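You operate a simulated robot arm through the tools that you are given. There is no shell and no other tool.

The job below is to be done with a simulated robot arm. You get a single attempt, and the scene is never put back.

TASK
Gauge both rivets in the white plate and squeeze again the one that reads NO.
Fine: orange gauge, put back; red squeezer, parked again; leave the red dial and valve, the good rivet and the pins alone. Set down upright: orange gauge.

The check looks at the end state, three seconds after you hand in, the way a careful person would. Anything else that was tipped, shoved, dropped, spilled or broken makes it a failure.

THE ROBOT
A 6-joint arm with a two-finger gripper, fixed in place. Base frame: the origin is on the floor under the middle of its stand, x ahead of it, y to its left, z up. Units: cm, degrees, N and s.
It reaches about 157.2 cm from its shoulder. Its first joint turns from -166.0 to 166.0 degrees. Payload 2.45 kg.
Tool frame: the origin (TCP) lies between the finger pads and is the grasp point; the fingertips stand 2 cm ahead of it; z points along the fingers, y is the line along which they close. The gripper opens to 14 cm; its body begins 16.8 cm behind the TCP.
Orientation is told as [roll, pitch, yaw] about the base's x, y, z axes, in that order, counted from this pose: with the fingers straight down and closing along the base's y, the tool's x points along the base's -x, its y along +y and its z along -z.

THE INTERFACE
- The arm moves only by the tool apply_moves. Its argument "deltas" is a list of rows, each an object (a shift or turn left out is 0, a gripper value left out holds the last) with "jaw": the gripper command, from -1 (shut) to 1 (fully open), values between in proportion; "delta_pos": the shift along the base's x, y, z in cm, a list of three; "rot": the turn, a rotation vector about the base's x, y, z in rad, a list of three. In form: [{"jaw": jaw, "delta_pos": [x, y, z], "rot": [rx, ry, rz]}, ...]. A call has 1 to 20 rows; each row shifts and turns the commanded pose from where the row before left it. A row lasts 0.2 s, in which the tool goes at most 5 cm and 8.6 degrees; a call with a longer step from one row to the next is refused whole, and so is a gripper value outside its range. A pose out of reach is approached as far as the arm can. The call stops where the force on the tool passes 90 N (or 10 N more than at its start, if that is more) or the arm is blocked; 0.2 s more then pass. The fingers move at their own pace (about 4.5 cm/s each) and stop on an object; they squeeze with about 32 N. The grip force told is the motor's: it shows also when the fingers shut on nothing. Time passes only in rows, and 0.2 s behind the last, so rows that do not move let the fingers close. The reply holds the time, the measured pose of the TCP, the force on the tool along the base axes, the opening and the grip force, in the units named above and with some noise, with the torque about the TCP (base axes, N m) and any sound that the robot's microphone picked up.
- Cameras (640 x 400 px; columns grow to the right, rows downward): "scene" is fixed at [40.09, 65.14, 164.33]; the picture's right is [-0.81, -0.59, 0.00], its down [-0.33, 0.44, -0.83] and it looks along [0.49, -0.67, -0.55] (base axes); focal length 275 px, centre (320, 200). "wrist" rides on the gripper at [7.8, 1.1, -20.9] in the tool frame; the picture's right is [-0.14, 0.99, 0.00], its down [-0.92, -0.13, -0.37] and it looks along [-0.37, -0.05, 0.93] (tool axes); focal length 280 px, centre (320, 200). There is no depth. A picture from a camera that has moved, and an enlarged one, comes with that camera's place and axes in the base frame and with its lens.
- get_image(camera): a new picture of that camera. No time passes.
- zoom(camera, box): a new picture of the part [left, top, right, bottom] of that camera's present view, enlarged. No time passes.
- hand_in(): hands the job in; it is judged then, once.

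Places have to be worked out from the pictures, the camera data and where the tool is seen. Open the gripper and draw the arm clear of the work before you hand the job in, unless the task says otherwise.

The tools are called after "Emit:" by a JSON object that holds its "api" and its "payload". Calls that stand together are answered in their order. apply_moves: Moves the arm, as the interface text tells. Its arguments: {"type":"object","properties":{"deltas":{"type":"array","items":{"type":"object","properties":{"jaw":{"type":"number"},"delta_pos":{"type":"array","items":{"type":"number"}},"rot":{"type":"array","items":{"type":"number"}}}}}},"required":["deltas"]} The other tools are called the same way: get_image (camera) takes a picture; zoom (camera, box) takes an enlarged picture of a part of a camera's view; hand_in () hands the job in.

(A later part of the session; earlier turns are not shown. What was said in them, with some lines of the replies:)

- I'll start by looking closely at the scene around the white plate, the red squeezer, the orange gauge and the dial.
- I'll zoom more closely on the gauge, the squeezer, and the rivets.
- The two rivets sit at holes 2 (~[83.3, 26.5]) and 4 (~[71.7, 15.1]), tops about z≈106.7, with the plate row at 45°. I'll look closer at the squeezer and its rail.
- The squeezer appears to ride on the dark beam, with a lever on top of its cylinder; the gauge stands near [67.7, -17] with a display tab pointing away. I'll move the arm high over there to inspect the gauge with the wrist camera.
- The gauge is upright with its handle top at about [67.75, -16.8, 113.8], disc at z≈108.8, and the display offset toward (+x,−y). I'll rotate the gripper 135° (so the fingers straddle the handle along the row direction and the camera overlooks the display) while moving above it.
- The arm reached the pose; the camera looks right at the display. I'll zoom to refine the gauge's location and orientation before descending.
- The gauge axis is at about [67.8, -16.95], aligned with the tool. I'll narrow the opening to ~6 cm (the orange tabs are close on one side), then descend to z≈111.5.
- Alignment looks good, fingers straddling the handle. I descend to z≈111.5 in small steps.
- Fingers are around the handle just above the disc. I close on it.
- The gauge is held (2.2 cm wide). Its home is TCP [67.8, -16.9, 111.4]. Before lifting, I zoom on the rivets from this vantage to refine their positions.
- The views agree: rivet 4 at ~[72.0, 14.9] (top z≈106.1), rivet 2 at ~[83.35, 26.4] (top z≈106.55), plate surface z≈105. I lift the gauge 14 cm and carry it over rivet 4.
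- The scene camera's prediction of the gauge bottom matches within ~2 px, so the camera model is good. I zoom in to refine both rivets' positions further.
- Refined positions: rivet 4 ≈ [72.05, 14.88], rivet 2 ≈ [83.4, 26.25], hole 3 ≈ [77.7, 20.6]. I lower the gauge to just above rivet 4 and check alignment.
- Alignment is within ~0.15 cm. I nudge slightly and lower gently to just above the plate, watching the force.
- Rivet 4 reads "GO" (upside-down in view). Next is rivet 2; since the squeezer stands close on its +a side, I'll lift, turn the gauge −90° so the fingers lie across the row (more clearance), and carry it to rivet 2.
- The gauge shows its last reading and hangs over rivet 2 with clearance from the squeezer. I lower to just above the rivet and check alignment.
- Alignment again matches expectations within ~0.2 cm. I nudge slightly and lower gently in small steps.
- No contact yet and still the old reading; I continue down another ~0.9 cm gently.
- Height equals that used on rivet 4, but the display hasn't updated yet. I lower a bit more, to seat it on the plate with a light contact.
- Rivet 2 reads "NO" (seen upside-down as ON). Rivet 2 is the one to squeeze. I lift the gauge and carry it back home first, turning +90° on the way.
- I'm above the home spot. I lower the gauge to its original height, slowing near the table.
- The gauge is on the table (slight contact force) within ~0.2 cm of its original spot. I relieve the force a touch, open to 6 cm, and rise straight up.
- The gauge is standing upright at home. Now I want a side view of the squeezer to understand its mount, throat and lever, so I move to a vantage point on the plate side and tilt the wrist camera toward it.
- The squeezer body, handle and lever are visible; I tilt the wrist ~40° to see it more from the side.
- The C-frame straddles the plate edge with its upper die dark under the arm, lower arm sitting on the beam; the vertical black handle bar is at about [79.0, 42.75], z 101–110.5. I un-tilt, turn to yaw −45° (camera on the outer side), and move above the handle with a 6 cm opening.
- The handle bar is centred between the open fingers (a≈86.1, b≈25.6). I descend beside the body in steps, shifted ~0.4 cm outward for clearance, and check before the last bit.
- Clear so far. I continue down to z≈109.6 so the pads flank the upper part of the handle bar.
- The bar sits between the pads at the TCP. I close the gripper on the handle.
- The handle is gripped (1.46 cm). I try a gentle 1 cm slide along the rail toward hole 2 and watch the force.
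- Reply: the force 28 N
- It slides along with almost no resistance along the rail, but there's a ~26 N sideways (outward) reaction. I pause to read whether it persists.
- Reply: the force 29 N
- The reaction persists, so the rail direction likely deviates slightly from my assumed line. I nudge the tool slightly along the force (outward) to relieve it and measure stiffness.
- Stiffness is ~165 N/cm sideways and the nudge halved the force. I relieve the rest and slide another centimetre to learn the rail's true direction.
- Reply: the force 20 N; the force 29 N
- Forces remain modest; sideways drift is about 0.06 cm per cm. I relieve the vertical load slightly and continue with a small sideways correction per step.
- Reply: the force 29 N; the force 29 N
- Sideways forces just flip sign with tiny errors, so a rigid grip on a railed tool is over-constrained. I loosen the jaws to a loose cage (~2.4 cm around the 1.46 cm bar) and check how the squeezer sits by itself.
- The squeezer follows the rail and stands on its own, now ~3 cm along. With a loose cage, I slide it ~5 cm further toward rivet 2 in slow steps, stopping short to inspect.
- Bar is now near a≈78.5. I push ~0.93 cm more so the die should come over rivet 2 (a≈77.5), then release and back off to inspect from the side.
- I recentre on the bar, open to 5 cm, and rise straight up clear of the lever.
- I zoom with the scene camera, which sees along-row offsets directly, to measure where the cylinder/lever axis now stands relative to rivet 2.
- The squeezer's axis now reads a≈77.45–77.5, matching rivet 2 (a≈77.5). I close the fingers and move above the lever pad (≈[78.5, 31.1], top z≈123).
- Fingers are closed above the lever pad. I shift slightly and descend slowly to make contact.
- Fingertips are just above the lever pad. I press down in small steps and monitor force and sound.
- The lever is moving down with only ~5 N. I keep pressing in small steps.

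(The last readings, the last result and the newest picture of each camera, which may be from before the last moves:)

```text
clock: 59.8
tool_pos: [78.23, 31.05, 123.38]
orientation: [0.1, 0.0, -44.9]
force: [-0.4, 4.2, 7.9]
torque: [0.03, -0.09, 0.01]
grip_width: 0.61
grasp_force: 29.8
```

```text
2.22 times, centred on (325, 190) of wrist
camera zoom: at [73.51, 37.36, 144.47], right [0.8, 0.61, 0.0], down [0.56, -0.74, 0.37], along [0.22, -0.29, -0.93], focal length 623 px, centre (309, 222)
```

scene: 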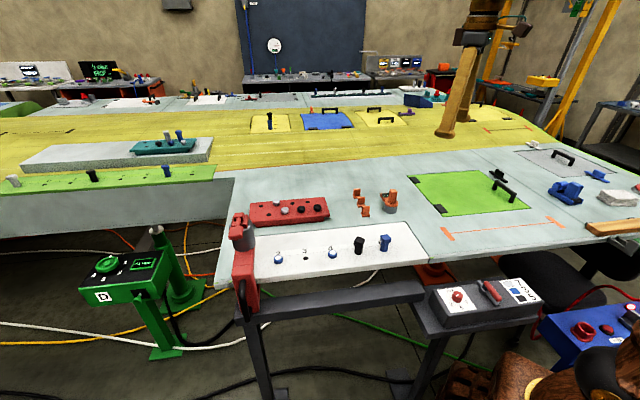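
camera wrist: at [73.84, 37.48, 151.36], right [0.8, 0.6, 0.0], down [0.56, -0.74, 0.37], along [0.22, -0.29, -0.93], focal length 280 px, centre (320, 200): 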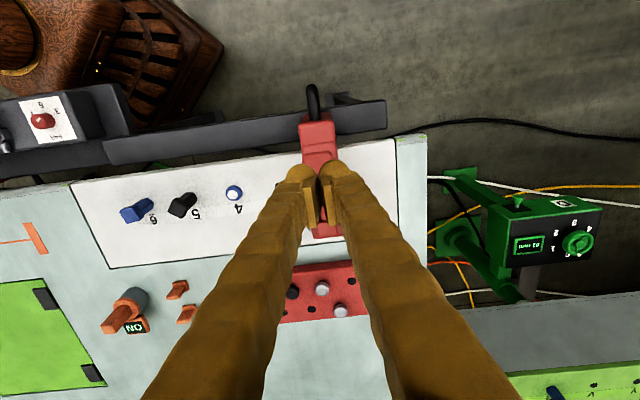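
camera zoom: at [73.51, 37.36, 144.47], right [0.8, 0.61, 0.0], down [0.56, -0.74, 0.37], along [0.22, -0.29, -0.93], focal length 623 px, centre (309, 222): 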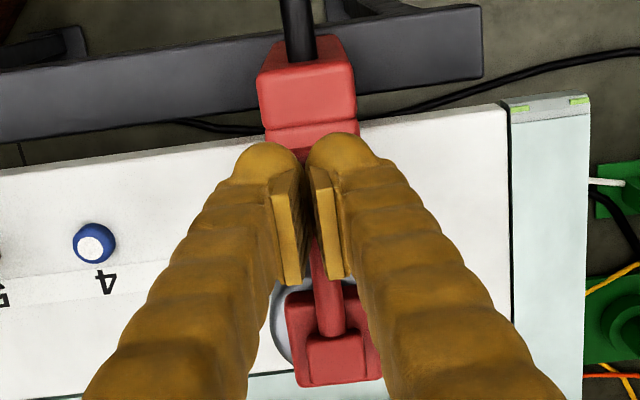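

Lever continues down smoothly, no stop yet. I press further.

Emit:
{"api": "apply_moves", "payload": {"deltas": [{"delta_pos": [0, 0, -0.4]}, {"delta_pos": [0, 0, -0.4]}, {"delta_pos": [0, 0, -0.4]}, {}]}}

Emit:
{"api": "zoom", "payload": {"camera": "scene", "box": [235, 180, 315, 250]}}

```text
clock: 60.6
tool_pos: [78.22, 31.15, 123.27]
orientation: [0.7, -0.3, -44.9]
force: [-8.2, 1.9, 27.1]
torque: [-0.3, -0.02, -0.13]
grip_width: 0.6
grasp_force: 29.3
stopped in row 3: the force on the tool passed its limit at 99 N (the readings are from after the stop); the commanded pose is now the measured one
```

```text
5.71 times, centred on (275, 215) of scene
camera zoom: at [40.09, 65.14, 164.33], right [-0.81, -0.59, 0.0], down [-0.33, 0.44, -0.83], along [0.49, -0.67, -0.55], focal length 1569 px, centre (577, 114)
```

zoom: 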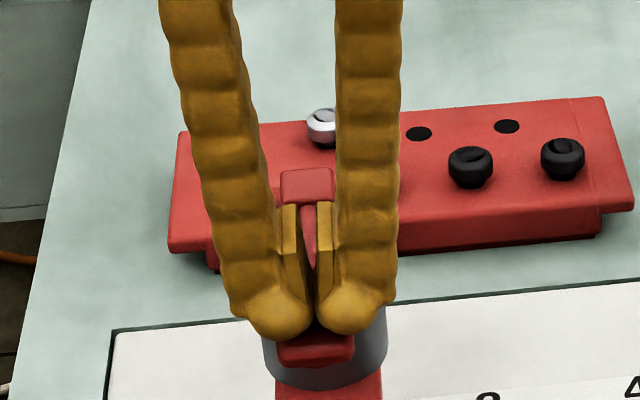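

The lever hit its end stop (99 N). I lift off and see whether the lever springs back and what changed.

Emit:
{"api": "apply_moves", "payload": {"deltas": [{"delta_pos": [0, 0, 0.5]}, {"delta_pos": [0, 0, 1.5]}, {"delta_pos": [0, 0, 2.5]}, {"delta_pos": [0, 0, 3]}, {}]}}

Emit:
{"api": "zoom", "payload": {"camera": "scene", "box": [235, 180, 315, 250]}}

Emit:
{"api": "get_image", "payload": {"camera": "wrist"}}

Emit:
{"api": "zoom", "payload": {"camera": "scene", "box": [400, 260, 560, 360]}}

```text
clock: 61.8
tool_pos: [78.12, 31.16, 130.67]
orientation: [0.5, -0.2, -44.9]
force: [-0.4, -0.3, 0.7]
torque: [-0.02, 0.02, -0.03]
grip_width: 0.0
grasp_force: 29.3
```

```text
5.71 times, centred on (275, 215) of scene
camera zoom: at [40.09, 65.14, 164.33], right [-0.81, -0.59, 0.0], down [-0.33, 0.44, -0.83], along [0.49, -0.67, -0.55], focal length 1569 px, centre (577, 114)
```

zoom: 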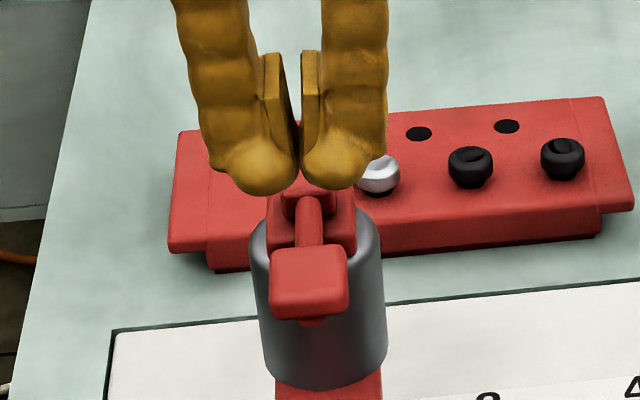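

```text
taken
camera wrist: at [73.23, 37.38, 151.49], right [0.8, 0.6, 0.01], down [0.56, -0.74, 0.37], along [0.23, -0.29, -0.93], focal length 280 px, centre (320, 200)
```

wrist: 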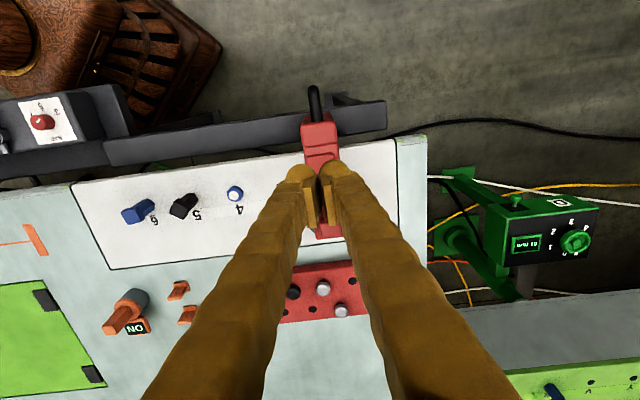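

```text
4.00 times, centred on (480, 310) of scene
camera zoom: at [40.09, 65.14, 164.33], right [-0.81, -0.59, 0.0], down [-0.33, 0.44, -0.83], along [0.49, -0.67, -0.55], focal length 1098 px, centre (-320, -240)
```

zoom: 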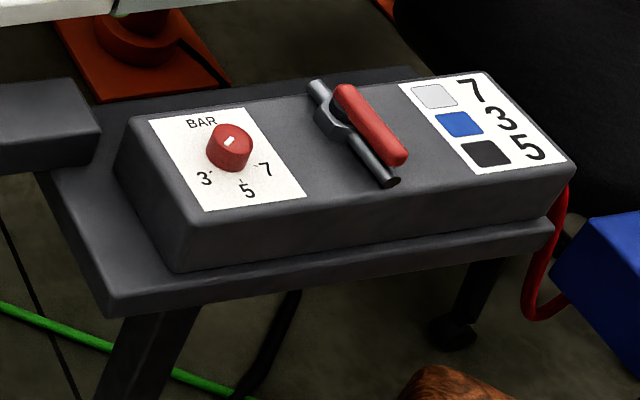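

The lever sprang back. To see whether the rivet was actually set, I go back to a low side view from the hole-4 side (yaw 45°, tilted) to look at rivet 2 beneath the die.

Emit:
{"api": "apply_moves", "payload": {"deltas": [{"delta_pos": [-1, -1.35, 0.5], "rot": [0, 0, 0.1428]}, {"delta_pos": [-1, -1.35, 0], "rot": [0, 0, 0.1428]}, {"delta_pos": [-1, -1.35, 0], "rot": [0, 0, 0.1428]}, {"delta_pos": [-1, -1.35, 0], "rot": [0, 0, 0.1428]}, {"delta_pos": [-1, -1.35, 0], "rot": [0, 0, 0.1428]}, {"delta_pos": [-1, -1.35, 0], "rot": [0, 0, 0.1428]}, {"delta_pos": [-1, -1.35, 0], "rot": [0, 0, 0.1428]}, {"delta_pos": [-1, -1.35, 0], "rot": [0, 0, 0.1428]}, {"delta_pos": [-1, -1.35, 0], "rot": [0, 0, 0.1428]}, {"delta_pos": [-1, -1.35, 0], "rot": [0, 0, 0.1428]}, {"jaw": 1, "delta_pos": [-0.9, -1.4, 0], "rot": [0, 0, 0.1428]}, {"rot": [0.1, -0.1, 0], "delta_pos": [0, 0, -2]}, {"rot": [0.1, -0.1, 0], "delta_pos": [0, 0, -2]}, {"rot": [0.1, -0.1, 0], "delta_pos": [0, 0, -2]}, {"rot": [0.1, -0.1, 0], "delta_pos": [0, 0, -2]}, {"rot": [0.1, -0.1, 0], "delta_pos": [0, 0, -2]}, {"rot": [0.1, -0.1, 0], "delta_pos": [0, 0, -2]}, {}]}}

Emit:
{"api": "get_image", "payload": {"camera": "wrist"}}

```text
clock: 65.6
tool_pos: [67.48, 16.19, 118.99]
orientation: [0.3, -48.9, 45.3]
force: [0.1, -0.1, 0.1]
torque: [0.0, 0.02, 0.03]
grip_width: 14.02
grasp_force: 0.0
```

```text
taken
camera wrist: at [52.15, 2.14, 126.9], right [-0.64, 0.76, 0.11], down [0.32, 0.14, 0.94], along [0.7, 0.64, -0.34], focal length 280 px, centre (320, 200)
```

wrist: 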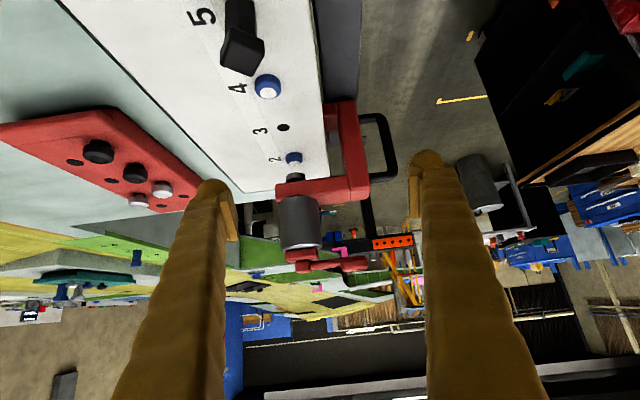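

Emit:
{"api": "zoom", "payload": {"camera": "wrist", "box": [260, 130, 340, 210]}}

Emit:
{"api": "zoom", "payload": {"camera": "wrist", "box": [230, 60, 350, 180]}}

```text
5.00 times, centred on (300, 170) of wrist
camera zoom: at [52.15, 2.14, 126.9], right [-0.64, 0.76, 0.11], down [0.32, 0.14, 0.94], along [0.7, 0.64, -0.34], focal length 1402 px, centre (420, 350)
```

zoom: 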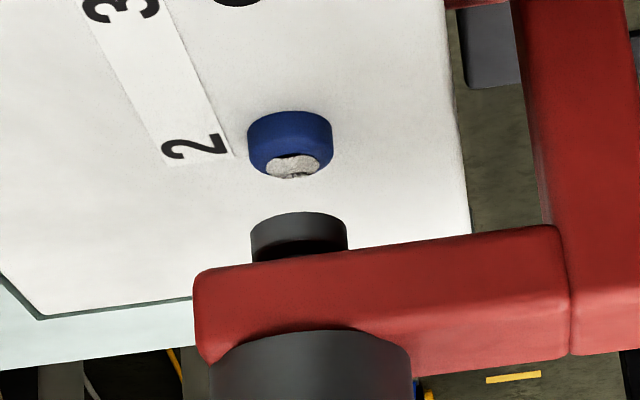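

```text
3.33 times, centred on (290, 120) of wrist
camera zoom: at [52.15, 2.14, 126.9], right [-0.64, 0.76, 0.11], down [0.32, 0.14, 0.94], along [0.7, 0.64, -0.34], focal length 935 px, centre (420, 467)
```

zoom: 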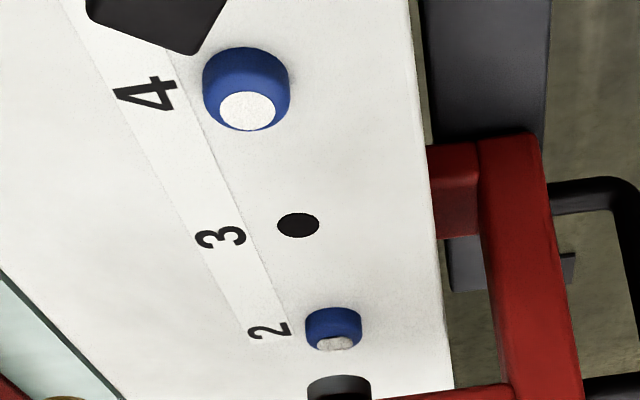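

Under the side view, rivet 2's top now appears level with rivet 4's (both ≈ the same height), so the squeeze seems to have acted; I'll re-gauge to confirm after parking. First I un-tilt, return to yaw −45°, and go back above the squeezer handle.

Emit:
{"api": "apply_moves", "payload": {"deltas": [{"jaw": -0.28, "rot": [-0.1, 0.1, 0], "delta_pos": [0, 0, 2]}, {"rot": [-0.1, 0.1, 0], "delta_pos": [0, 0, 2]}, {"rot": [-0.1, 0.1, 0], "delta_pos": [0, 0, 2]}, {"rot": [-0.1, 0.1, 0], "delta_pos": [0, 0, 2]}, {"rot": [-0.1, 0.1, 0], "delta_pos": [0, 0, 2]}, {"rot": [-0.1, 0.1, 0], "delta_pos": [0, 0, 1.5]}, {"delta_pos": [0.48, 1.886, 0], "rot": [0, 0, -0.1428]}, {"delta_pos": [0.48, 1.886, 0], "rot": [0, 0, -0.1428]}, {"delta_pos": [0.48, 1.886, 0], "rot": [0, 0, -0.1428]}, {"delta_pos": [0.48, 1.886, 0], "rot": [0, 0, -0.1428]}, {"delta_pos": [0.48, 1.886, 0], "rot": [0, 0, -0.1428]}, {"delta_pos": [0.48, 1.886, 0], "rot": [0, 0, -0.1428]}, {"delta_pos": [0.48, 1.886, 0], "rot": [0, 0, -0.1428]}, {"delta_pos": [0.48, 1.886, 0], "rot": [0, 0, -0.1428]}, {"delta_pos": [0.48, 1.886, 0], "rot": [0, 0, -0.1428]}, {"delta_pos": [0.48, 1.886, 0], "rot": [0, 0, -0.1428]}, {"delta_pos": [0.48, 1.886, 0], "rot": [0, 0, -0.1428]}, {"rot": [-0.0087, 0.0035, 0]}, {}]}}

Emit:
{"api": "get_image", "payload": {"camera": "wrist"}}

Emit:
{"api": "zoom", "payload": {"camera": "scene", "box": [225, 180, 345, 330]}}

```text
clock: 69.6
tool_pos: [72.82, 37.08, 130.58]
orientation: [0.1, -0.4, -44.9]
force: [-0.4, -0.1, 0.4]
torque: [0.01, -0.06, 0.0]
grip_width: 5.07
grasp_force: 0.1
```

```text
taken
camera wrist: at [67.95, 43.51, 151.43], right [0.8, 0.6, 0.0], down [0.56, -0.74, 0.38], along [0.23, -0.3, -0.93], focal length 280 px, centre (320, 200)
```

wrist: 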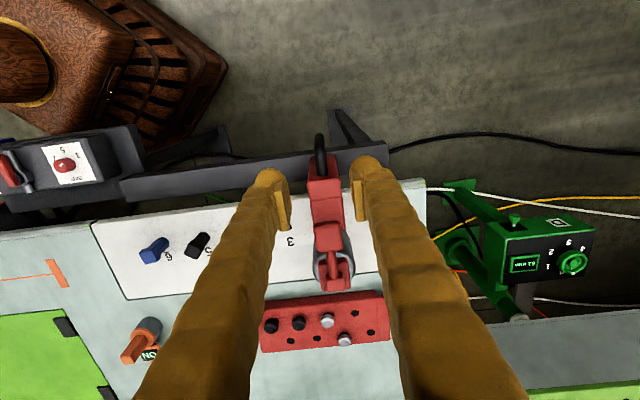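

```text
2.67 times, centred on (285, 255) of scene
camera zoom: at [40.09, 65.14, 164.33], right [-0.81, -0.59, 0.0], down [-0.33, 0.44, -0.83], along [0.49, -0.67, -0.55], focal length 732 px, centre (413, 53)
```

zoom: 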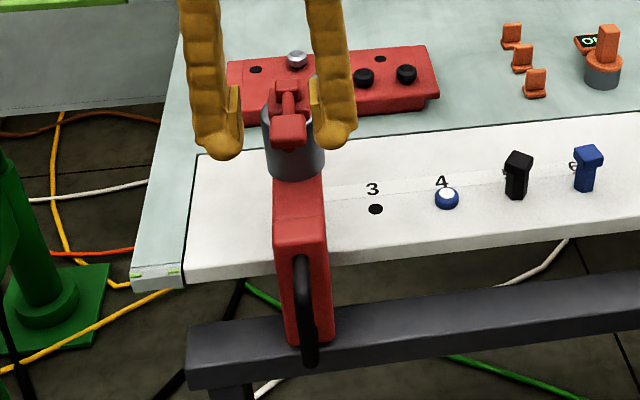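

I'm above the handle again. I descend with the 5 cm opening around the bar.

Emit:
{"api": "apply_moves", "payload": {"deltas": [{"rot": [0, 0.005, 0], "delta_pos": [-0.1, -0.05, -4]}, {"delta_pos": [0, 0, -4.5]}, {"delta_pos": [0, 0, -4.5]}, {"delta_pos": [0, 0, -4]}, {"delta_pos": [0, 0, -2.5]}, {"delta_pos": [0, 0, -1.3]}, {}]}}

Emit:
{"api": "get_image", "payload": {"camera": "wrist"}}

Emit:
{"api": "zoom", "payload": {"camera": "scene", "box": [225, 200, 325, 330]}}

```text
clock: 71.2
tool_pos: [72.65, 36.86, 109.82]
orientation: [-0.3, -0.2, -44.9]
force: [0.4, 0.2, -0.4]
torque: [-0.02, 0.0, 0.05]
grip_width: 5.03
grasp_force: 0.1
```

```text
taken
camera wrist: at [67.87, 43.26, 130.68], right [0.8, 0.61, 0.0], down [0.56, -0.74, 0.37], along [0.22, -0.3, -0.93], focal length 280 px, centre (320, 200)
```

wrist: 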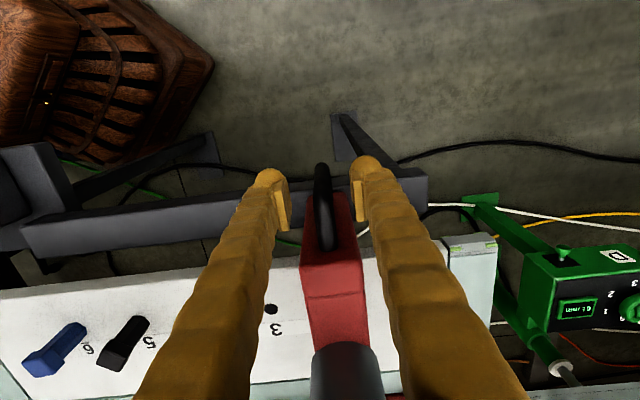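

```text
3.08 times, centred on (275, 265) of scene
camera zoom: at [40.09, 65.14, 164.33], right [-0.81, -0.59, 0.0], down [-0.33, 0.44, -0.83], along [0.49, -0.67, -0.55], focal length 845 px, centre (458, 0)
```

zoom: 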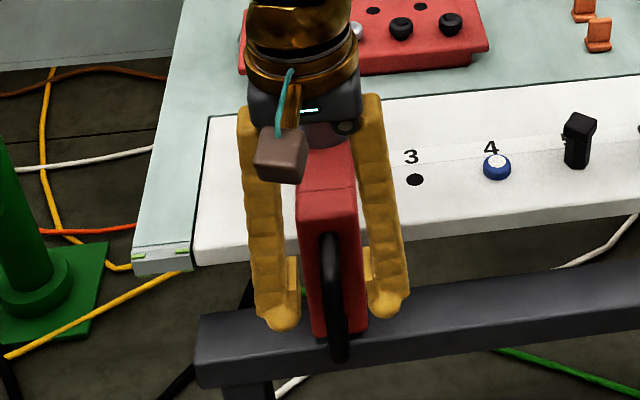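

I narrow to the loose cage (~2.4 cm) and then push the squeezer back along the rail toward its parking place in slow steps.

Emit:
{"api": "apply_moves", "payload": {"deltas": [{"jaw": -0.66}, {}, {}, {"delta_pos": [0.2, 0.2, 0]}, {"delta_pos": [0.3, 0.3, 0]}, {"delta_pos": [0.35, 0.35, 0]}, {"delta_pos": [0.35, 0.35, 0]}, {"delta_pos": [0.35, 0.35, 0]}, {"delta_pos": [0.35, 0.35, 0]}, {"delta_pos": [0.35, 0.35, 0]}, {"delta_pos": [0.35, 0.35, 0]}, {"delta_pos": [0.35, 0.35, 0]}, {"delta_pos": [0.35, 0.35, 0]}, {"delta_pos": [0.35, 0.35, 0]}, {"delta_pos": [0.35, 0.35, 0]}, {"delta_pos": [0.35, 0.35, 0]}, {"delta_pos": [0.35, 0.35, 0]}, {"delta_pos": [0.35, 0.35, 0]}, {"delta_pos": [0.35, 0.35, 0]}, {}]}}

Emit:
{"api": "zoom", "payload": {"camera": "scene", "box": [205, 200, 305, 330]}}

Emit:
{"api": "get_image", "payload": {"camera": "wrist"}}

```text
clock: 75.4
tool_pos: [78.03, 42.28, 109.81]
orientation: [-0.2, -0.3, -44.9]
force: [-1.0, -1.0, 0.5]
torque: [-0.02, 0.02, 0.01]
grip_width: 2.51
grasp_force: 0.2
```

```text
3.08 times, centred on (255, 265) of scene
camera zoom: at [40.09, 65.14, 164.33], right [-0.81, -0.59, 0.0], down [-0.33, 0.44, -0.83], along [0.49, -0.67, -0.55], focal length 845 px, centre (520, 0)
```

zoom: 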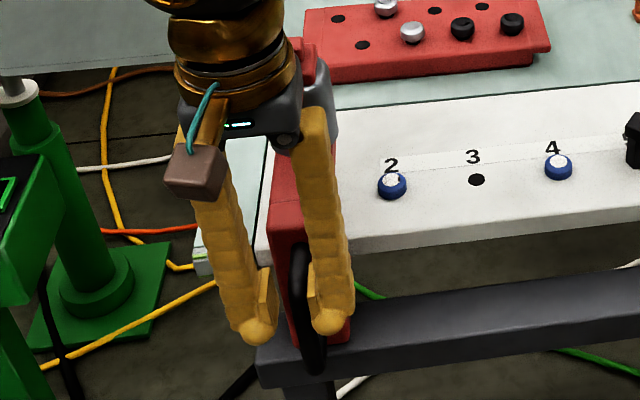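

```text
taken
camera wrist: at [73.24, 48.71, 130.64], right [0.8, 0.6, 0.0], down [0.56, -0.74, 0.37], along [0.22, -0.3, -0.93], focal length 280 px, centre (320, 200)
```

wrist: 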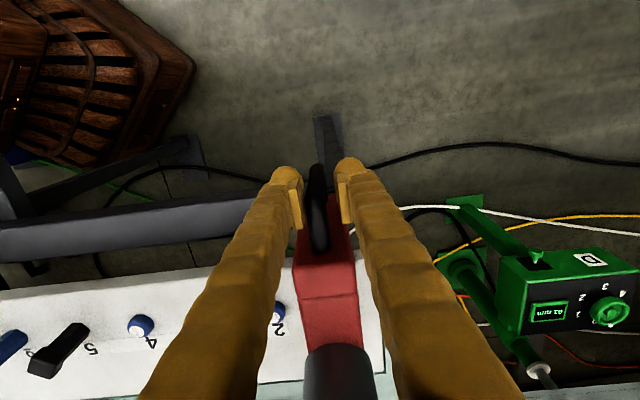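

Bar is now ≈1.5 cm short of its original place. I push the remaining distance gently.

Emit:
{"api": "apply_moves", "payload": {"deltas": [{"delta_pos": [0.3, 0.3, 0]}, {"delta_pos": [0.3, 0.3, 0]}, {"delta_pos": [0.25, 0.25, 0]}, {"delta_pos": [0.2, 0.2, 0]}, {}, {}]}}

Emit:
{"api": "zoom", "payload": {"camera": "scene", "box": [205, 200, 305, 330]}}

Emit:
{"api": "zoom", "payload": {"camera": "scene", "box": [260, 225, 350, 280]}}

```text
clock: 76.8
tool_pos: [78.98, 43.34, 109.8]
orientation: [-0.2, -0.2, -44.9]
force: [-2.9, -4.3, -1.4]
torque: [-0.02, -0.02, -0.03]
grip_width: 2.68
grasp_force: 3.0
```

```text
3.08 times, centred on (255, 265) of scene
camera zoom: at [40.09, 65.14, 164.33], right [-0.81, -0.59, 0.0], down [-0.33, 0.44, -0.83], along [0.49, -0.67, -0.55], focal length 845 px, centre (520, 0)
```

zoom: 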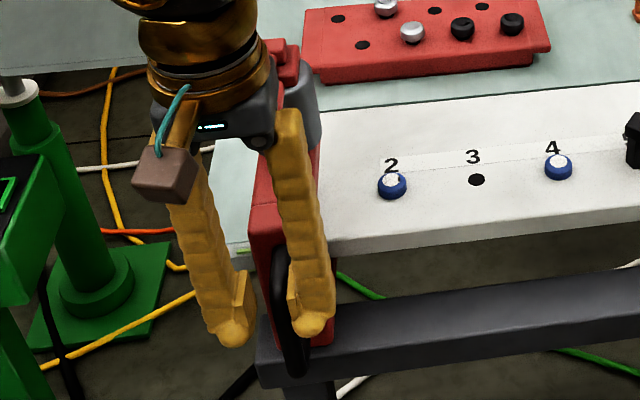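

```text
7.11 times, centred on (305, 252) of scene
camera zoom: at [40.09, 65.14, 164.33], right [-0.81, -0.59, 0.0], down [-0.33, 0.44, -0.83], along [0.49, -0.67, -0.55], focal length 1953 px, centre (427, -173)
```

zoom: 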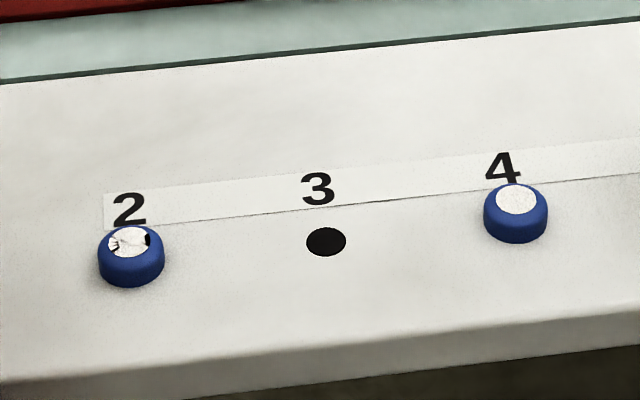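

The squeezer is back at its original spot (matching the first picture), and rivet 2's head now sits lower. I recentre, open, and rise clear of it.

Emit:
{"api": "apply_moves", "payload": {"deltas": [{"delta_pos": [-0.3, -0.3, 0]}, {"jaw": -0.28}, {}, {}, {"delta_pos": [0, 0, 3]}, {"delta_pos": [0, 0, 4]}, {"delta_pos": [0, 0, 4.5]}, {"delta_pos": [0, 0, 4.5]}, {"delta_pos": [0, 0, 4.5]}, {}]}}

Emit:
{"api": "zoom", "payload": {"camera": "scene", "box": [205, 200, 305, 330]}}

Emit:
{"api": "zoom", "payload": {"camera": "scene", "box": [222, 205, 272, 255]}}

Emit:
{"api": "zoom", "payload": {"camera": "scene", "box": [260, 240, 300, 265]}}

```text
clock: 79.0
tool_pos: [78.88, 43.11, 129.94]
orientation: [-0.2, -0.2, -45.0]
force: [-0.5, 0.1, 0.3]
torque: [-0.03, -0.01, 0.03]
grip_width: 5.03
grasp_force: 0.0
```

```text
3.08 times, centred on (255, 265) of scene
camera zoom: at [40.09, 65.14, 164.33], right [-0.81, -0.59, 0.0], down [-0.33, 0.44, -0.83], along [0.49, -0.67, -0.55], focal length 845 px, centre (520, 0)
```

zoom: 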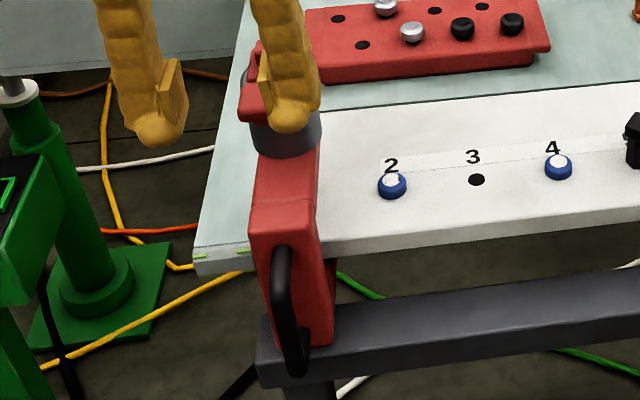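

```text
8.00 times, centred on (247, 230) of scene
camera zoom: at [40.09, 65.14, 164.33], right [-0.81, -0.59, 0.0], down [-0.33, 0.44, -0.83], along [0.49, -0.67, -0.55], focal length 2197 px, centre (904, -40)
```

zoom: 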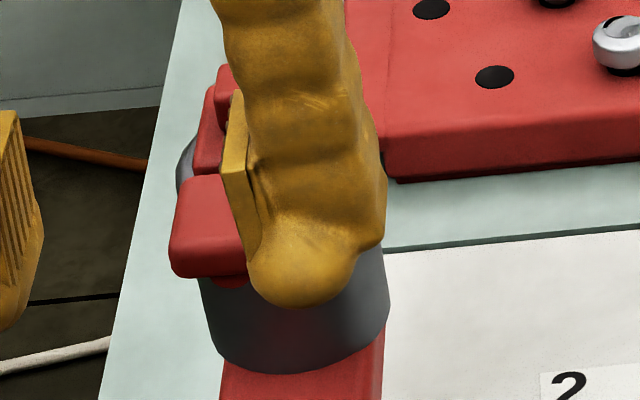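

```text
16.00 times, centred on (280, 252) of scene
camera zoom: at [40.09, 65.14, 164.33], right [-0.81, -0.59, 0.0], down [-0.33, 0.44, -0.83], along [0.49, -0.67, -0.55], focal length 4393 px, centre (960, -640)
```

zoom: 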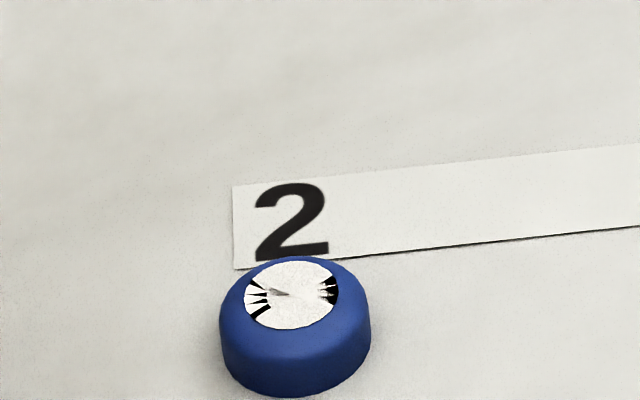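

The squeezer is parked exactly as before. To verify the repair I'll fetch the gauge again; first I travel back over it while turning +180° (to yaw 135°).

Emit:
{"api": "apply_moves", "payload": {"deltas": [{"jaw": -0.14, "delta_pos": [-0.5, -2.73, 0], "rot": [0, 0, 0.1428]}, {"delta_pos": [-0.5, -2.73, 0], "rot": [0, 0, 0.1428]}, {"delta_pos": [-0.5, -2.73, 0], "rot": [0, 0, 0.1428]}, {"delta_pos": [-0.5, -2.73, 0], "rot": [0, 0, 0.1428]}, {"delta_pos": [-0.5, -2.73, 0], "rot": [0, 0, 0.1428]}, {"delta_pos": [-0.5, -2.73, 0], "rot": [0, 0, 0.1428]}, {"delta_pos": [-0.5, -2.73, 0], "rot": [0, 0, 0.1428]}, {"delta_pos": [-0.5, -2.73, 0], "rot": [0, 0, 0.1428]}, {"delta_pos": [-0.5, -2.73, 0], "rot": [0, 0, 0.1428]}, {"delta_pos": [-0.5, -2.73, 0], "rot": [0, 0, 0.1428]}, {"delta_pos": [-0.5, -2.73, 0], "rot": [0, 0, 0.1428]}]}}

Emit:
{"api": "apply_moves", "payload": {"deltas": [{"delta_pos": [-0.5, -2.73, -0.4], "rot": [0, 0, 0.1428]}, {"delta_pos": [-0.5, -2.73, -0.4], "rot": [0, 0, 0.1428]}, {"delta_pos": [-0.5, -2.73, -0.4], "rot": [0, 0, 0.1428]}, {"delta_pos": [-0.5, -2.73, -0.4], "rot": [0, 0, 0.1428]}, {"delta_pos": [-0.5, -2.73, -0.4], "rot": [0, 0, 0.1428]}, {"delta_pos": [-0.5, -2.73, -0.4], "rot": [0, 0, 0.1428]}, {"delta_pos": [-0.5, -2.73, -0.4], "rot": [0, 0, 0.1428]}, {"delta_pos": [-0.5, -2.73, -0.4], "rot": [0, 0, 0.1428]}, {"delta_pos": [-0.5, -2.73, -0.4], "rot": [0, 0, 0.1428]}, {"delta_pos": [-0.5, -2.73, -0.4], "rot": [0, 0, 0.1428]}, {"delta_pos": [-0.5, -2.73, -0.4], "rot": [0, 0, 0.1428]}, {}]}}

Emit:
{"api": "get_image", "payload": {"camera": "wrist"}}

Emit:
{"api": "zoom", "payload": {"camera": "wrist", "box": [270, 80, 370, 190]}}

```text
clock: 81.4
tool_pos: [72.92, 13.03, 130.41]
orientation: [-0.1, -0.2, 45.2]
force: [-1.1, 0.5, -0.9]
torque: [0.01, 0.05, -0.03]
grip_width: 6.03
grasp_force: 0.1
```

```text
clock: 84.0
tool_pos: [67.74, -17.03, 125.87]
orientation: [-0.3, -0.1, 135.2]
force: [0.1, 0.1, 0.9]
torque: [-0.02, 0.03, -0.01]
grip_width: 6.03
grasp_force: 0.0
```

```text
taken
camera wrist: at [72.53, -23.36, 146.79], right [-0.8, -0.61, 0.0], down [-0.56, 0.74, 0.37], along [-0.22, 0.3, -0.93], focal length 280 px, centre (320, 200)
```

wrist: 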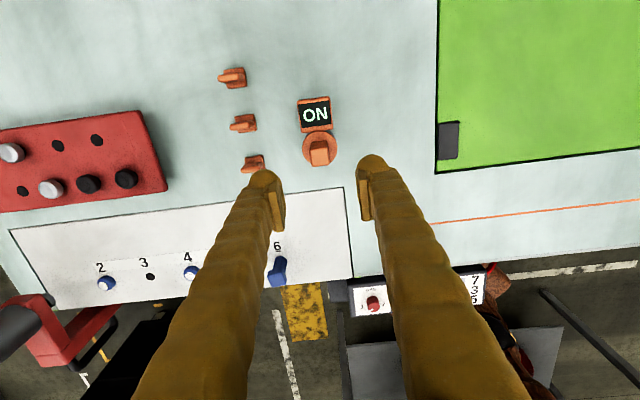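

```text
3.64 times, centred on (320, 135) of wrist
camera zoom: at [72.53, -23.36, 146.79], right [-0.8, -0.61, 0.0], down [-0.56, 0.74, 0.37], along [-0.22, 0.3, -0.93], focal length 1020 px, centre (320, 436)
```

zoom: 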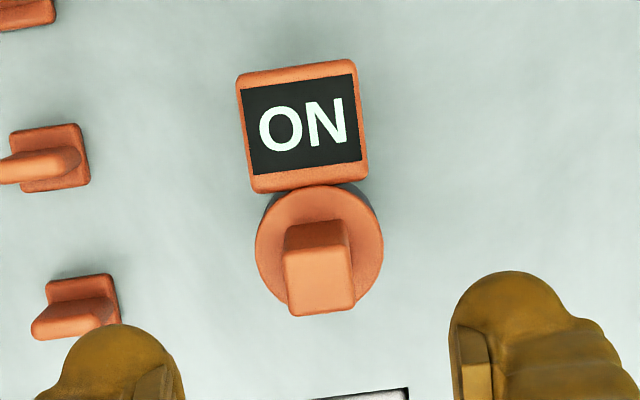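

I'm directly above the gauge (handle ≈[67.75, −17.1]). I descend and grip it again.

Emit:
{"api": "apply_moves", "payload": {"deltas": [{"delta_pos": [0, -0.05, -3], "rot": [0.004, 0.0025, 0]}, {"delta_pos": [0, 0, -4]}, {"delta_pos": [0, 0, -4]}, {"delta_pos": [0, 0, -2.4]}, {"delta_pos": [0, 0, -1]}, {}]}}

Emit:
{"api": "zoom", "payload": {"camera": "scene", "box": [345, 165, 425, 215]}}

Emit:
{"api": "zoom", "payload": {"camera": "wrist", "box": [240, 80, 400, 240]}}

```text
clock: 85.4
tool_pos: [67.83, -17.0, 111.6]
orientation: [-0.4, -0.5, 135.1]
force: [-0.1, 0.3, -0.7]
torque: [0.03, 0.05, -0.01]
grip_width: 6.0
grasp_force: 0.1
```

```text
8.00 times, centred on (385, 190) of scene
camera zoom: at [40.09, 65.14, 164.33], right [-0.81, -0.59, 0.0], down [-0.33, 0.44, -0.83], along [0.49, -0.67, -0.55], focal length 2197 px, centre (-200, 280)
```

zoom: 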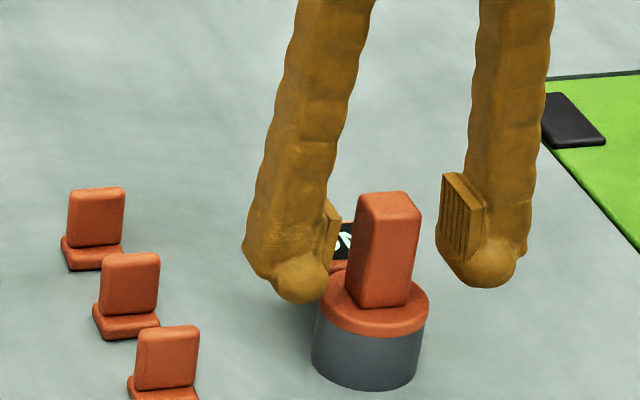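

```text
2.50 times, centred on (320, 160) of wrist
camera zoom: at [72.67, -23.51, 132.43], right [-0.8, -0.6, 0.0], down [-0.56, 0.74, 0.38], along [-0.23, 0.3, -0.93], focal length 701 px, centre (320, 300)
```

zoom: 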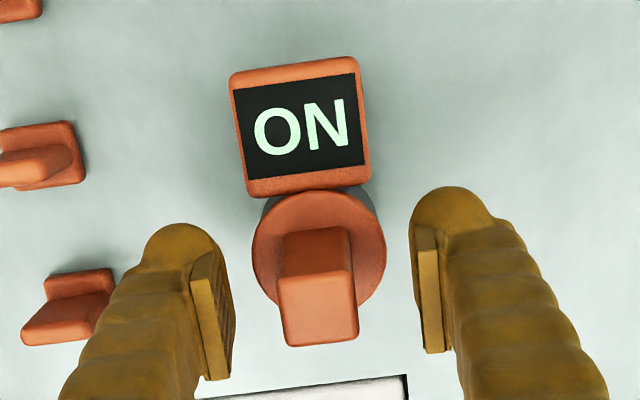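

A slight wrist tilt (~0.6°) has accumulated; I correct it about the proper axis, then close on the handle.

Emit:
{"api": "apply_moves", "payload": {"deltas": [{"rot": [-0.0108, -0.0012, 0], "delta_pos": [0, 0, -0.15]}, {}, {}]}}

Emit:
{"api": "apply_moves", "payload": {"deltas": [{"jaw": -1}, {}, {}, {}, {}]}}

```text
clock: 86.2
tool_pos: [67.71, -16.98, 111.44]
orientation: [0.2, 0.0, 135.1]
force: [0.6, 0.1, 0.1]
torque: [0.02, 0.0, -0.01]
grip_width: 6.02
grasp_force: 0.0
```

```text
clock: 87.4
tool_pos: [67.75, -17.11, 111.41]
orientation: [0.1, 0.0, 135.2]
force: [1.5, 0.9, 0.5]
torque: [0.0, -0.05, 0.05]
grip_width: 2.2
grasp_force: 32.1
```

Gauge gripped again. I lift it and carry it to rivet 2, turning −90° as before.

Emit:
{"api": "apply_moves", "payload": {"deltas": [{"delta_pos": [0, 0, 1.5]}, {"delta_pos": [0, 0, 4]}, {"delta_pos": [0, 0, 4.5]}, {"delta_pos": [0, 0, 4.5]}, {"delta_pos": [1.25, 3.45, 0], "rot": [0, 0, -0.1428]}, {"delta_pos": [1.25, 3.45, 0], "rot": [0, 0, -0.1428]}, {"delta_pos": [1.25, 3.45, 0], "rot": [0, 0, -0.1428]}, {"delta_pos": [1.25, 3.45, 0], "rot": [0, 0, -0.1428]}, {"delta_pos": [1.25, 3.45, 0], "rot": [0, 0, -0.1428]}, {"delta_pos": [1.25, 3.45, 0], "rot": [0, 0, -0.1428]}, {"delta_pos": [1.25, 3.45, 0], "rot": [0, 0, -0.1428]}, {"delta_pos": [1.25, 3.45, 0], "rot": [0, 0, -0.1428]}, {"delta_pos": [1.25, 3.45, 0], "rot": [0, 0, -0.1428]}, {"delta_pos": [1.25, 3.45, 0], "rot": [0, 0, -0.1428]}, {"delta_pos": [1.25, 3.45, 0], "rot": [0, 0, -0.1428]}, {"delta_pos": [1.25, 3.45, 0]}, {"delta_pos": [0.74, 1.7, 0]}, {}]}}

Emit:
{"api": "apply_moves", "payload": {"deltas": [{"delta_pos": [0, 0, -3]}, {"delta_pos": [0, 0, -4]}, {"delta_pos": [0, 0, -3]}, {"delta_pos": [0, 0, -1.5]}, {}]}}

Emit:
{"api": "zoom", "payload": {"camera": "scene", "box": [240, 215, 320, 265]}}

```text
clock: 91.2
tool_pos: [83.5, 25.8, 125.88]
orientation: [0.1, 0.1, 45.1]
force: [1.0, 0.2, -5.4]
torque: [0.03, -0.04, 0.01]
grip_width: 2.21
grasp_force: 32.4
```

```text
clock: 92.4
tool_pos: [83.52, 25.87, 114.29]
orientation: [0.1, -0.1, 45.2]
force: [-0.8, -0.1, -4.6]
torque: [0.03, -0.02, 0.02]
grip_width: 2.21
grasp_force: 31.8
```

```text
8.00 times, centred on (280, 240) of scene
camera zoom: at [40.09, 65.14, 164.33], right [-0.81, -0.59, 0.0], down [-0.33, 0.44, -0.83], along [0.49, -0.67, -0.55], focal length 2197 px, centre (640, -120)
```

zoom: 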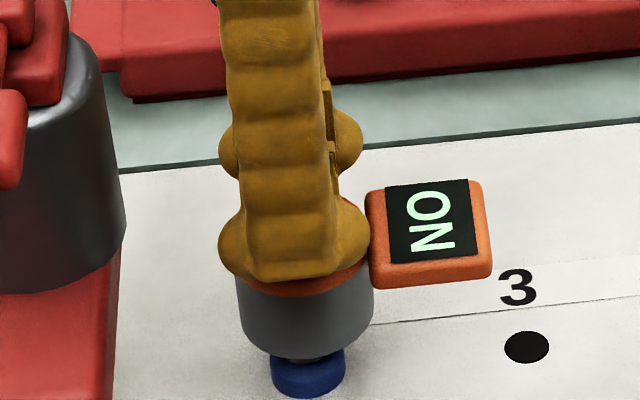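

Alignment is close; I shift slightly (+0.15 in y) and lower gently onto rivet 2.

Emit:
{"api": "apply_moves", "payload": {"deltas": [{"delta_pos": [0, 0.15, -0.8]}, {"delta_pos": [0, 0, -0.6]}, {"delta_pos": [0, 0, -0.5]}, {"delta_pos": [0, 0, -0.4]}, {"delta_pos": [0, 0, -0.3]}, {}, {}]}}

Emit:
{"api": "zoom", "payload": {"camera": "wrist", "box": [240, 80, 400, 240]}}

```text
clock: 94.0
tool_pos: [83.59, 26.31, 111.7]
orientation: [0.0, 0.1, 45.2]
force: [0.1, 0.2, -4.0]
torque: [0.04, -0.05, 0.02]
grip_width: 2.19
grasp_force: 31.8
```

```text
2.50 times, centred on (320, 160) of wrist
camera zoom: at [77.35, 21.47, 132.58], right [-0.6, 0.8, 0.0], down [0.74, 0.56, 0.37], along [0.29, 0.22, -0.93], focal length 701 px, centre (320, 300)
```

zoom: 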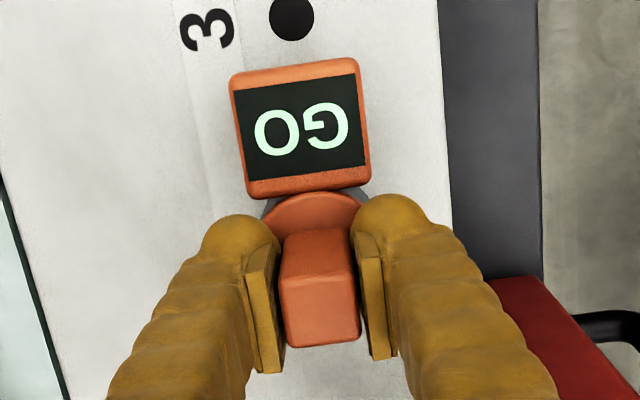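

Rivet 2 now reads "GO". I lift the gauge and carry it back to its home spot, turning +90°.

Emit:
{"api": "apply_moves", "payload": {"deltas": [{"delta_pos": [0, 0, 1.5]}, {"delta_pos": [0, 0, 4]}, {"delta_pos": [0, 0, 4.5]}, {"delta_pos": [0, 0, 4]}, {"delta_pos": [-1.25, -3.45, 0]}, {"delta_pos": [-1.25, -3.45, 0], "rot": [0, 0, 0.1428]}, {"delta_pos": [-1.25, -3.45, 0], "rot": [0, 0, 0.1428]}, {"delta_pos": [-1.25, -3.45, 0], "rot": [0, 0, 0.1428]}, {"delta_pos": [-1.25, -3.45, 0], "rot": [0, 0, 0.1428]}, {"delta_pos": [-1.25, -3.45, 0], "rot": [0, 0, 0.1428]}, {"delta_pos": [-1.25, -3.45, 0], "rot": [0, 0, 0.1428]}, {"delta_pos": [-1.25, -3.45, 0], "rot": [0, 0, 0.1428]}, {"delta_pos": [-1.25, -3.45, 0], "rot": [0, 0, 0.1428]}, {"delta_pos": [-1.25, -3.45, 0], "rot": [0, 0, 0.1428]}, {"delta_pos": [-1.25, -3.45, 0], "rot": [0, 0, 0.1428]}, {"delta_pos": [-1.25, -3.45, 0], "rot": [0, 0, 0.1428]}, {"delta_pos": [-0.74, -1.85, 0]}, {}]}}

Emit:
{"api": "apply_moves", "payload": {"deltas": [{"delta_pos": [0, 0, -3.5]}, {"delta_pos": [0, 0, -4]}, {"delta_pos": [0, 0, -3.5]}, {"delta_pos": [0, 0, -2]}, {"delta_pos": [0, 0, -0.8]}, {"delta_pos": [0, 0, -0.4]}, {}, {}]}}

Emit:
{"api": "zoom", "payload": {"camera": "scene", "box": [345, 175, 425, 225]}}

```text
clock: 97.8
tool_pos: [67.65, -17.15, 125.76]
orientation: [0.1, 0.0, 135.0]
force: [0.2, -0.6, -5.2]
torque: [-0.01, 0.05, 0.02]
grip_width: 2.22
grasp_force: 31.5
```

```text
clock: 99.6
tool_pos: [67.63, -17.19, 111.58]
orientation: [0.1, 0.0, 135.2]
force: [0.5, -0.6, -4.8]
torque: [0.01, 0.03, 0.0]
grip_width: 2.21
grasp_force: 31.6
```

```text
8.00 times, centred on (385, 200) of scene
camera zoom: at [40.09, 65.14, 164.33], right [-0.81, -0.59, 0.0], down [-0.33, 0.44, -0.83], along [0.49, -0.67, -0.55], focal length 2197 px, centre (-200, 200)
```

zoom: 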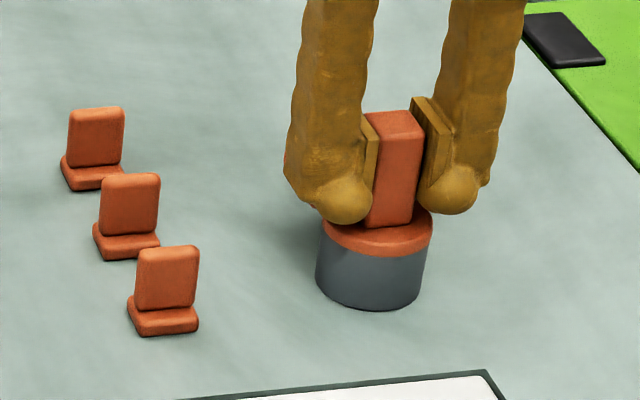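

Not touching yet and ~0.3 cm off the original spot toward −a; I shift (+0.18, +0.2) and lower until light contact.

Emit:
{"api": "apply_moves", "payload": {"deltas": [{"delta_pos": [0.18, 0.2, 0]}, {"delta_pos": [0, 0, -0.1]}, {"delta_pos": [0, 0, -0.06]}, {}, {}]}}

```text
clock: 100.8
tool_pos: [68.0, -16.85, 111.41]
orientation: [0.1, 0.0, 135.1]
force: [-9.1, 1.9, 23.1]
torque: [-0.05, 0.06, -0.02]
grip_width: 2.19
grasp_force: 32.1
```

It's on the table (contact force seen). I relieve by 0.1 cm, release, and rise straight up.

Emit:
{"api": "apply_moves", "payload": {"deltas": [{"delta_pos": [0, 0, 0.08]}, {}, {"jaw": -0.14}, {}, {}, {}, {"delta_pos": [0, 0, 2]}, {"delta_pos": [0, 0, 3]}, {"delta_pos": [0, 0, 4]}, {"delta_pos": [0, 0, 4]}, {}]}}

Emit:
{"api": "zoom", "payload": {"camera": "scene", "box": [345, 175, 425, 225]}}

Emit:
{"api": "get_image", "payload": {"camera": "wrist"}}

```text
clock: 103.2
tool_pos: [67.8, -16.85, 124.59]
orientation: [0.1, 0.0, 135.2]
force: [-0.6, 0.1, 0.5]
torque: [-0.03, -0.01, 0.01]
grip_width: 6.01
grasp_force: 0.0
```

```text
8.00 times, centred on (385, 200) of scene
camera zoom: at [40.09, 65.14, 164.33], right [-0.81, -0.59, 0.0], down [-0.33, 0.44, -0.83], along [0.49, -0.67, -0.55], focal length 2197 px, centre (-200, 200)
```

zoom: 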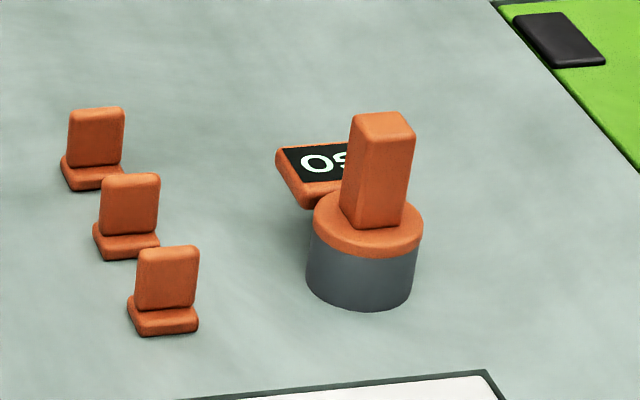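

```text
taken
camera wrist: at [72.69, -23.04, 145.41], right [-0.8, -0.6, 0.0], down [-0.56, 0.74, 0.37], along [-0.22, 0.29, -0.93], focal length 280 px, centre (320, 200)
```

wrist: 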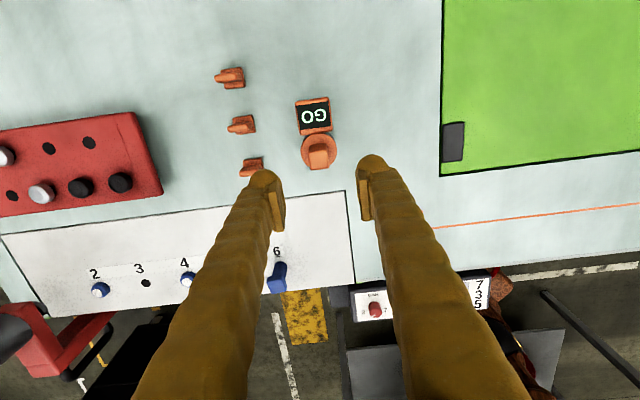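

The gauge stands upright within ~0.15 cm of its original place. I draw the arm up and clear, open the gripper, and take final check pictures.

Emit:
{"api": "apply_moves", "payload": {"deltas": [{"delta_pos": [0, 0, 4]}, {"delta_pos": [0, 0, 4.5]}, {"jaw": 1, "delta_pos": [-1, 0, 4.5]}, {"delta_pos": [-2, 2, 4]}, {"delta_pos": [-3, 3, 3]}, {"delta_pos": [-3, 3, 2]}, {"delta_pos": [-3, 3, 1]}, {}, {}, {}]}}

Emit:
{"api": "get_image", "payload": {"camera": "scene"}}

Emit:
{"api": "zoom", "payload": {"camera": "scene", "box": [220, 170, 440, 310]}}

Emit:
{"api": "zoom", "payload": {"camera": "scene", "box": [400, 260, 560, 360]}}

Emit:
{"api": "zoom", "payload": {"camera": "scene", "box": [222, 205, 272, 255]}}

```text
refused: row 5 steps farther than a row can; nothing moved
```

```text
taken
```

scene: 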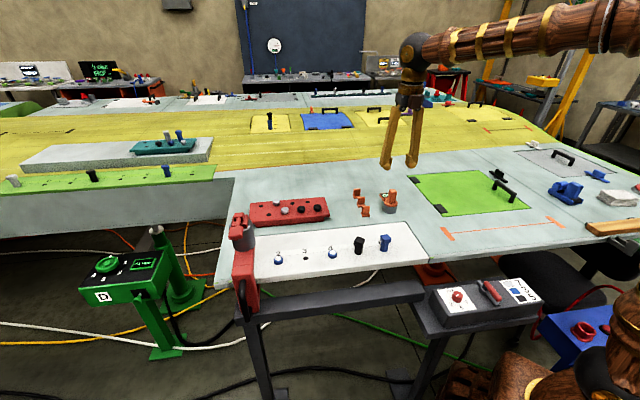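

```text
2.86 times, centred on (330, 240) of scene
camera zoom: at [40.09, 65.14, 164.33], right [-0.81, -0.59, 0.0], down [-0.33, 0.44, -0.83], along [0.49, -0.67, -0.55], focal length 784 px, centre (291, 86)
```

zoom: 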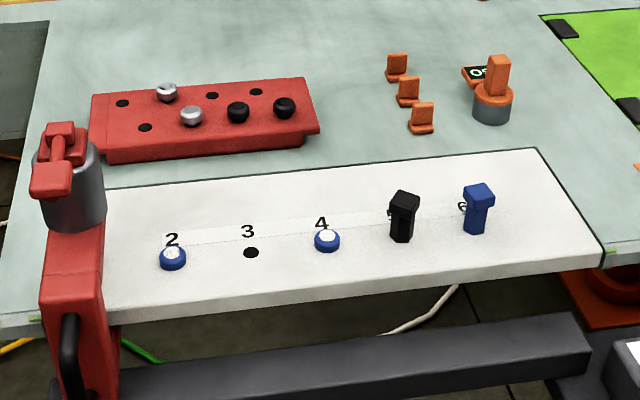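

```text
4.00 times, centred on (480, 310) of scene
camera zoom: at [40.09, 65.14, 164.33], right [-0.81, -0.59, 0.0], down [-0.33, 0.44, -0.83], along [0.49, -0.67, -0.55], focal length 1098 px, centre (-320, -240)
```

zoom: 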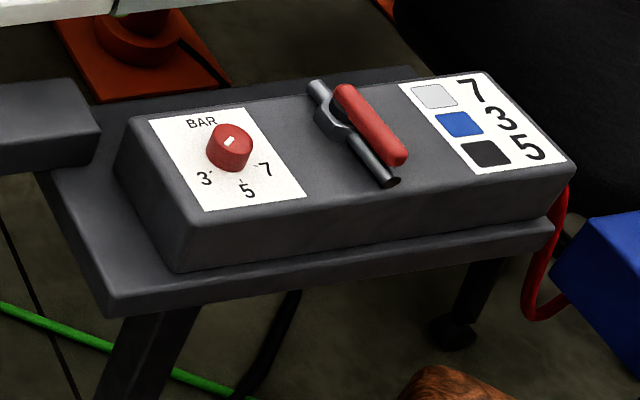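

```text
8.00 times, centred on (247, 230) of scene
camera zoom: at [40.09, 65.14, 164.33], right [-0.81, -0.59, 0.0], down [-0.33, 0.44, -0.83], along [0.49, -0.67, -0.55], focal length 2197 px, centre (904, -40)
```

zoom: 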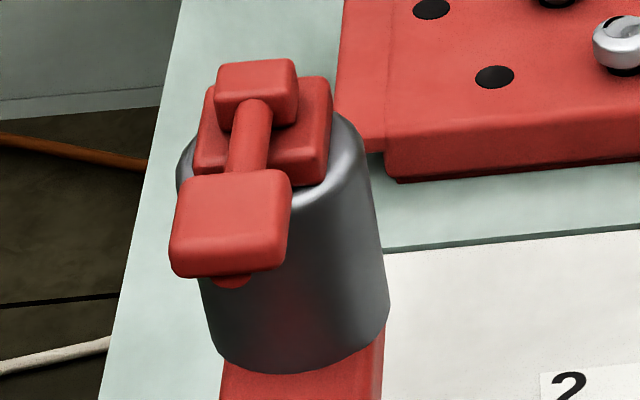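

The move was refused for one over-long step, but the pictures show everything in place: squeezer parked identically, dial, valve, pins and rivet 4 untouched, gauge upright. I repeat the withdrawal with shorter steps.

Emit:
{"api": "apply_moves", "payload": {"deltas": [{"delta_pos": [0, 0, 4]}, {"delta_pos": [0, 0, 4.5]}, {"jaw": 1, "delta_pos": [-1, 0, 4.5]}, {"delta_pos": [-2, 2, 3.5]}, {"delta_pos": [-2.5, 2.5, 2]}, {"delta_pos": [-2.5, 2.5, 2]}, {"delta_pos": [-2.5, 2.5, 1]}, {}, {}, {}]}}

Emit:
{"api": "get_image", "payload": {"camera": "scene"}}

Emit:
{"api": "get_image", "payload": {"camera": "wrist"}}

```text
clock: 105.4
tool_pos: [57.58, -7.1, 145.8]
orientation: [0.0, 0.1, 135.1]
force: [-0.2, -0.2, 0.2]
torque: [0.02, 0.01, -0.01]
grip_width: 13.98
grasp_force: 0.1
```

```text
taken
```

scene: 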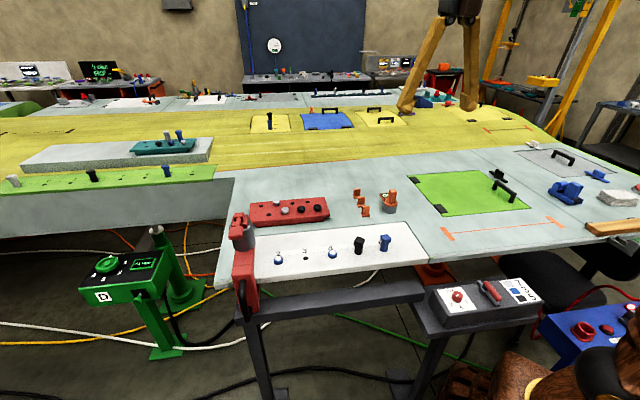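

```text
taken
camera wrist: at [62.35, -13.38, 166.8], right [-0.8, -0.6, 0.0], down [-0.56, 0.74, 0.37], along [-0.22, 0.29, -0.93], focal length 280 px, centre (320, 200)
```

wrist: 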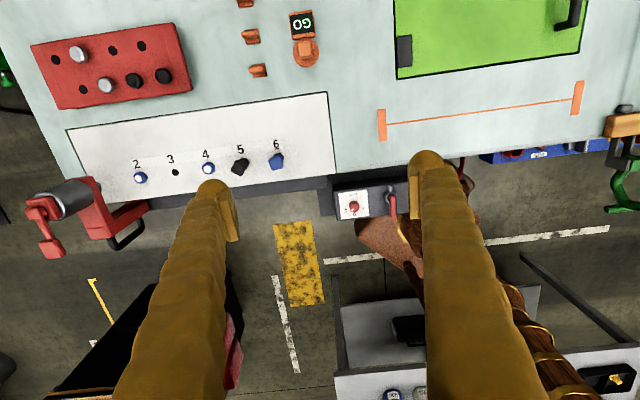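

The arm is clear with the gripper open. Both rivets now read GO, the gauge stands upright at home, the squeezer is parked with its lever up, and nothing else was disturbed, so I hand in.

Emit:
{"api": "hand_in", "payload": {}}

```text
The job is handed in.
```

I gauged both rivets: rivet 4 read GO and rivet 2 read NO. I squeezed rivet 2 once more, gauged it again, and it now reads GO.

- **Orange gauge:** it is back in its place, standing upright, within about 0.15 cm of where it started.
- **Red squeezer:** it is parked in the same spot in the scene pictures as at the start, with its lever sprung back up.
- **Left alone:** I did not touch the red dial, the valve or the pins. I only lowered the gauge over rivet 4.

While I was sliding the squeezer with a firm grip on its handle, there was some sideways force on the rail, up to about 27 N. I loosened the grip and pushed it the rest of the way without trouble. The lever reached its end stop at 99 N, which ended that move; nothing looked damaged afterwards.

The job is handed in, with the gripper open and the arm drawn clear of the bench.
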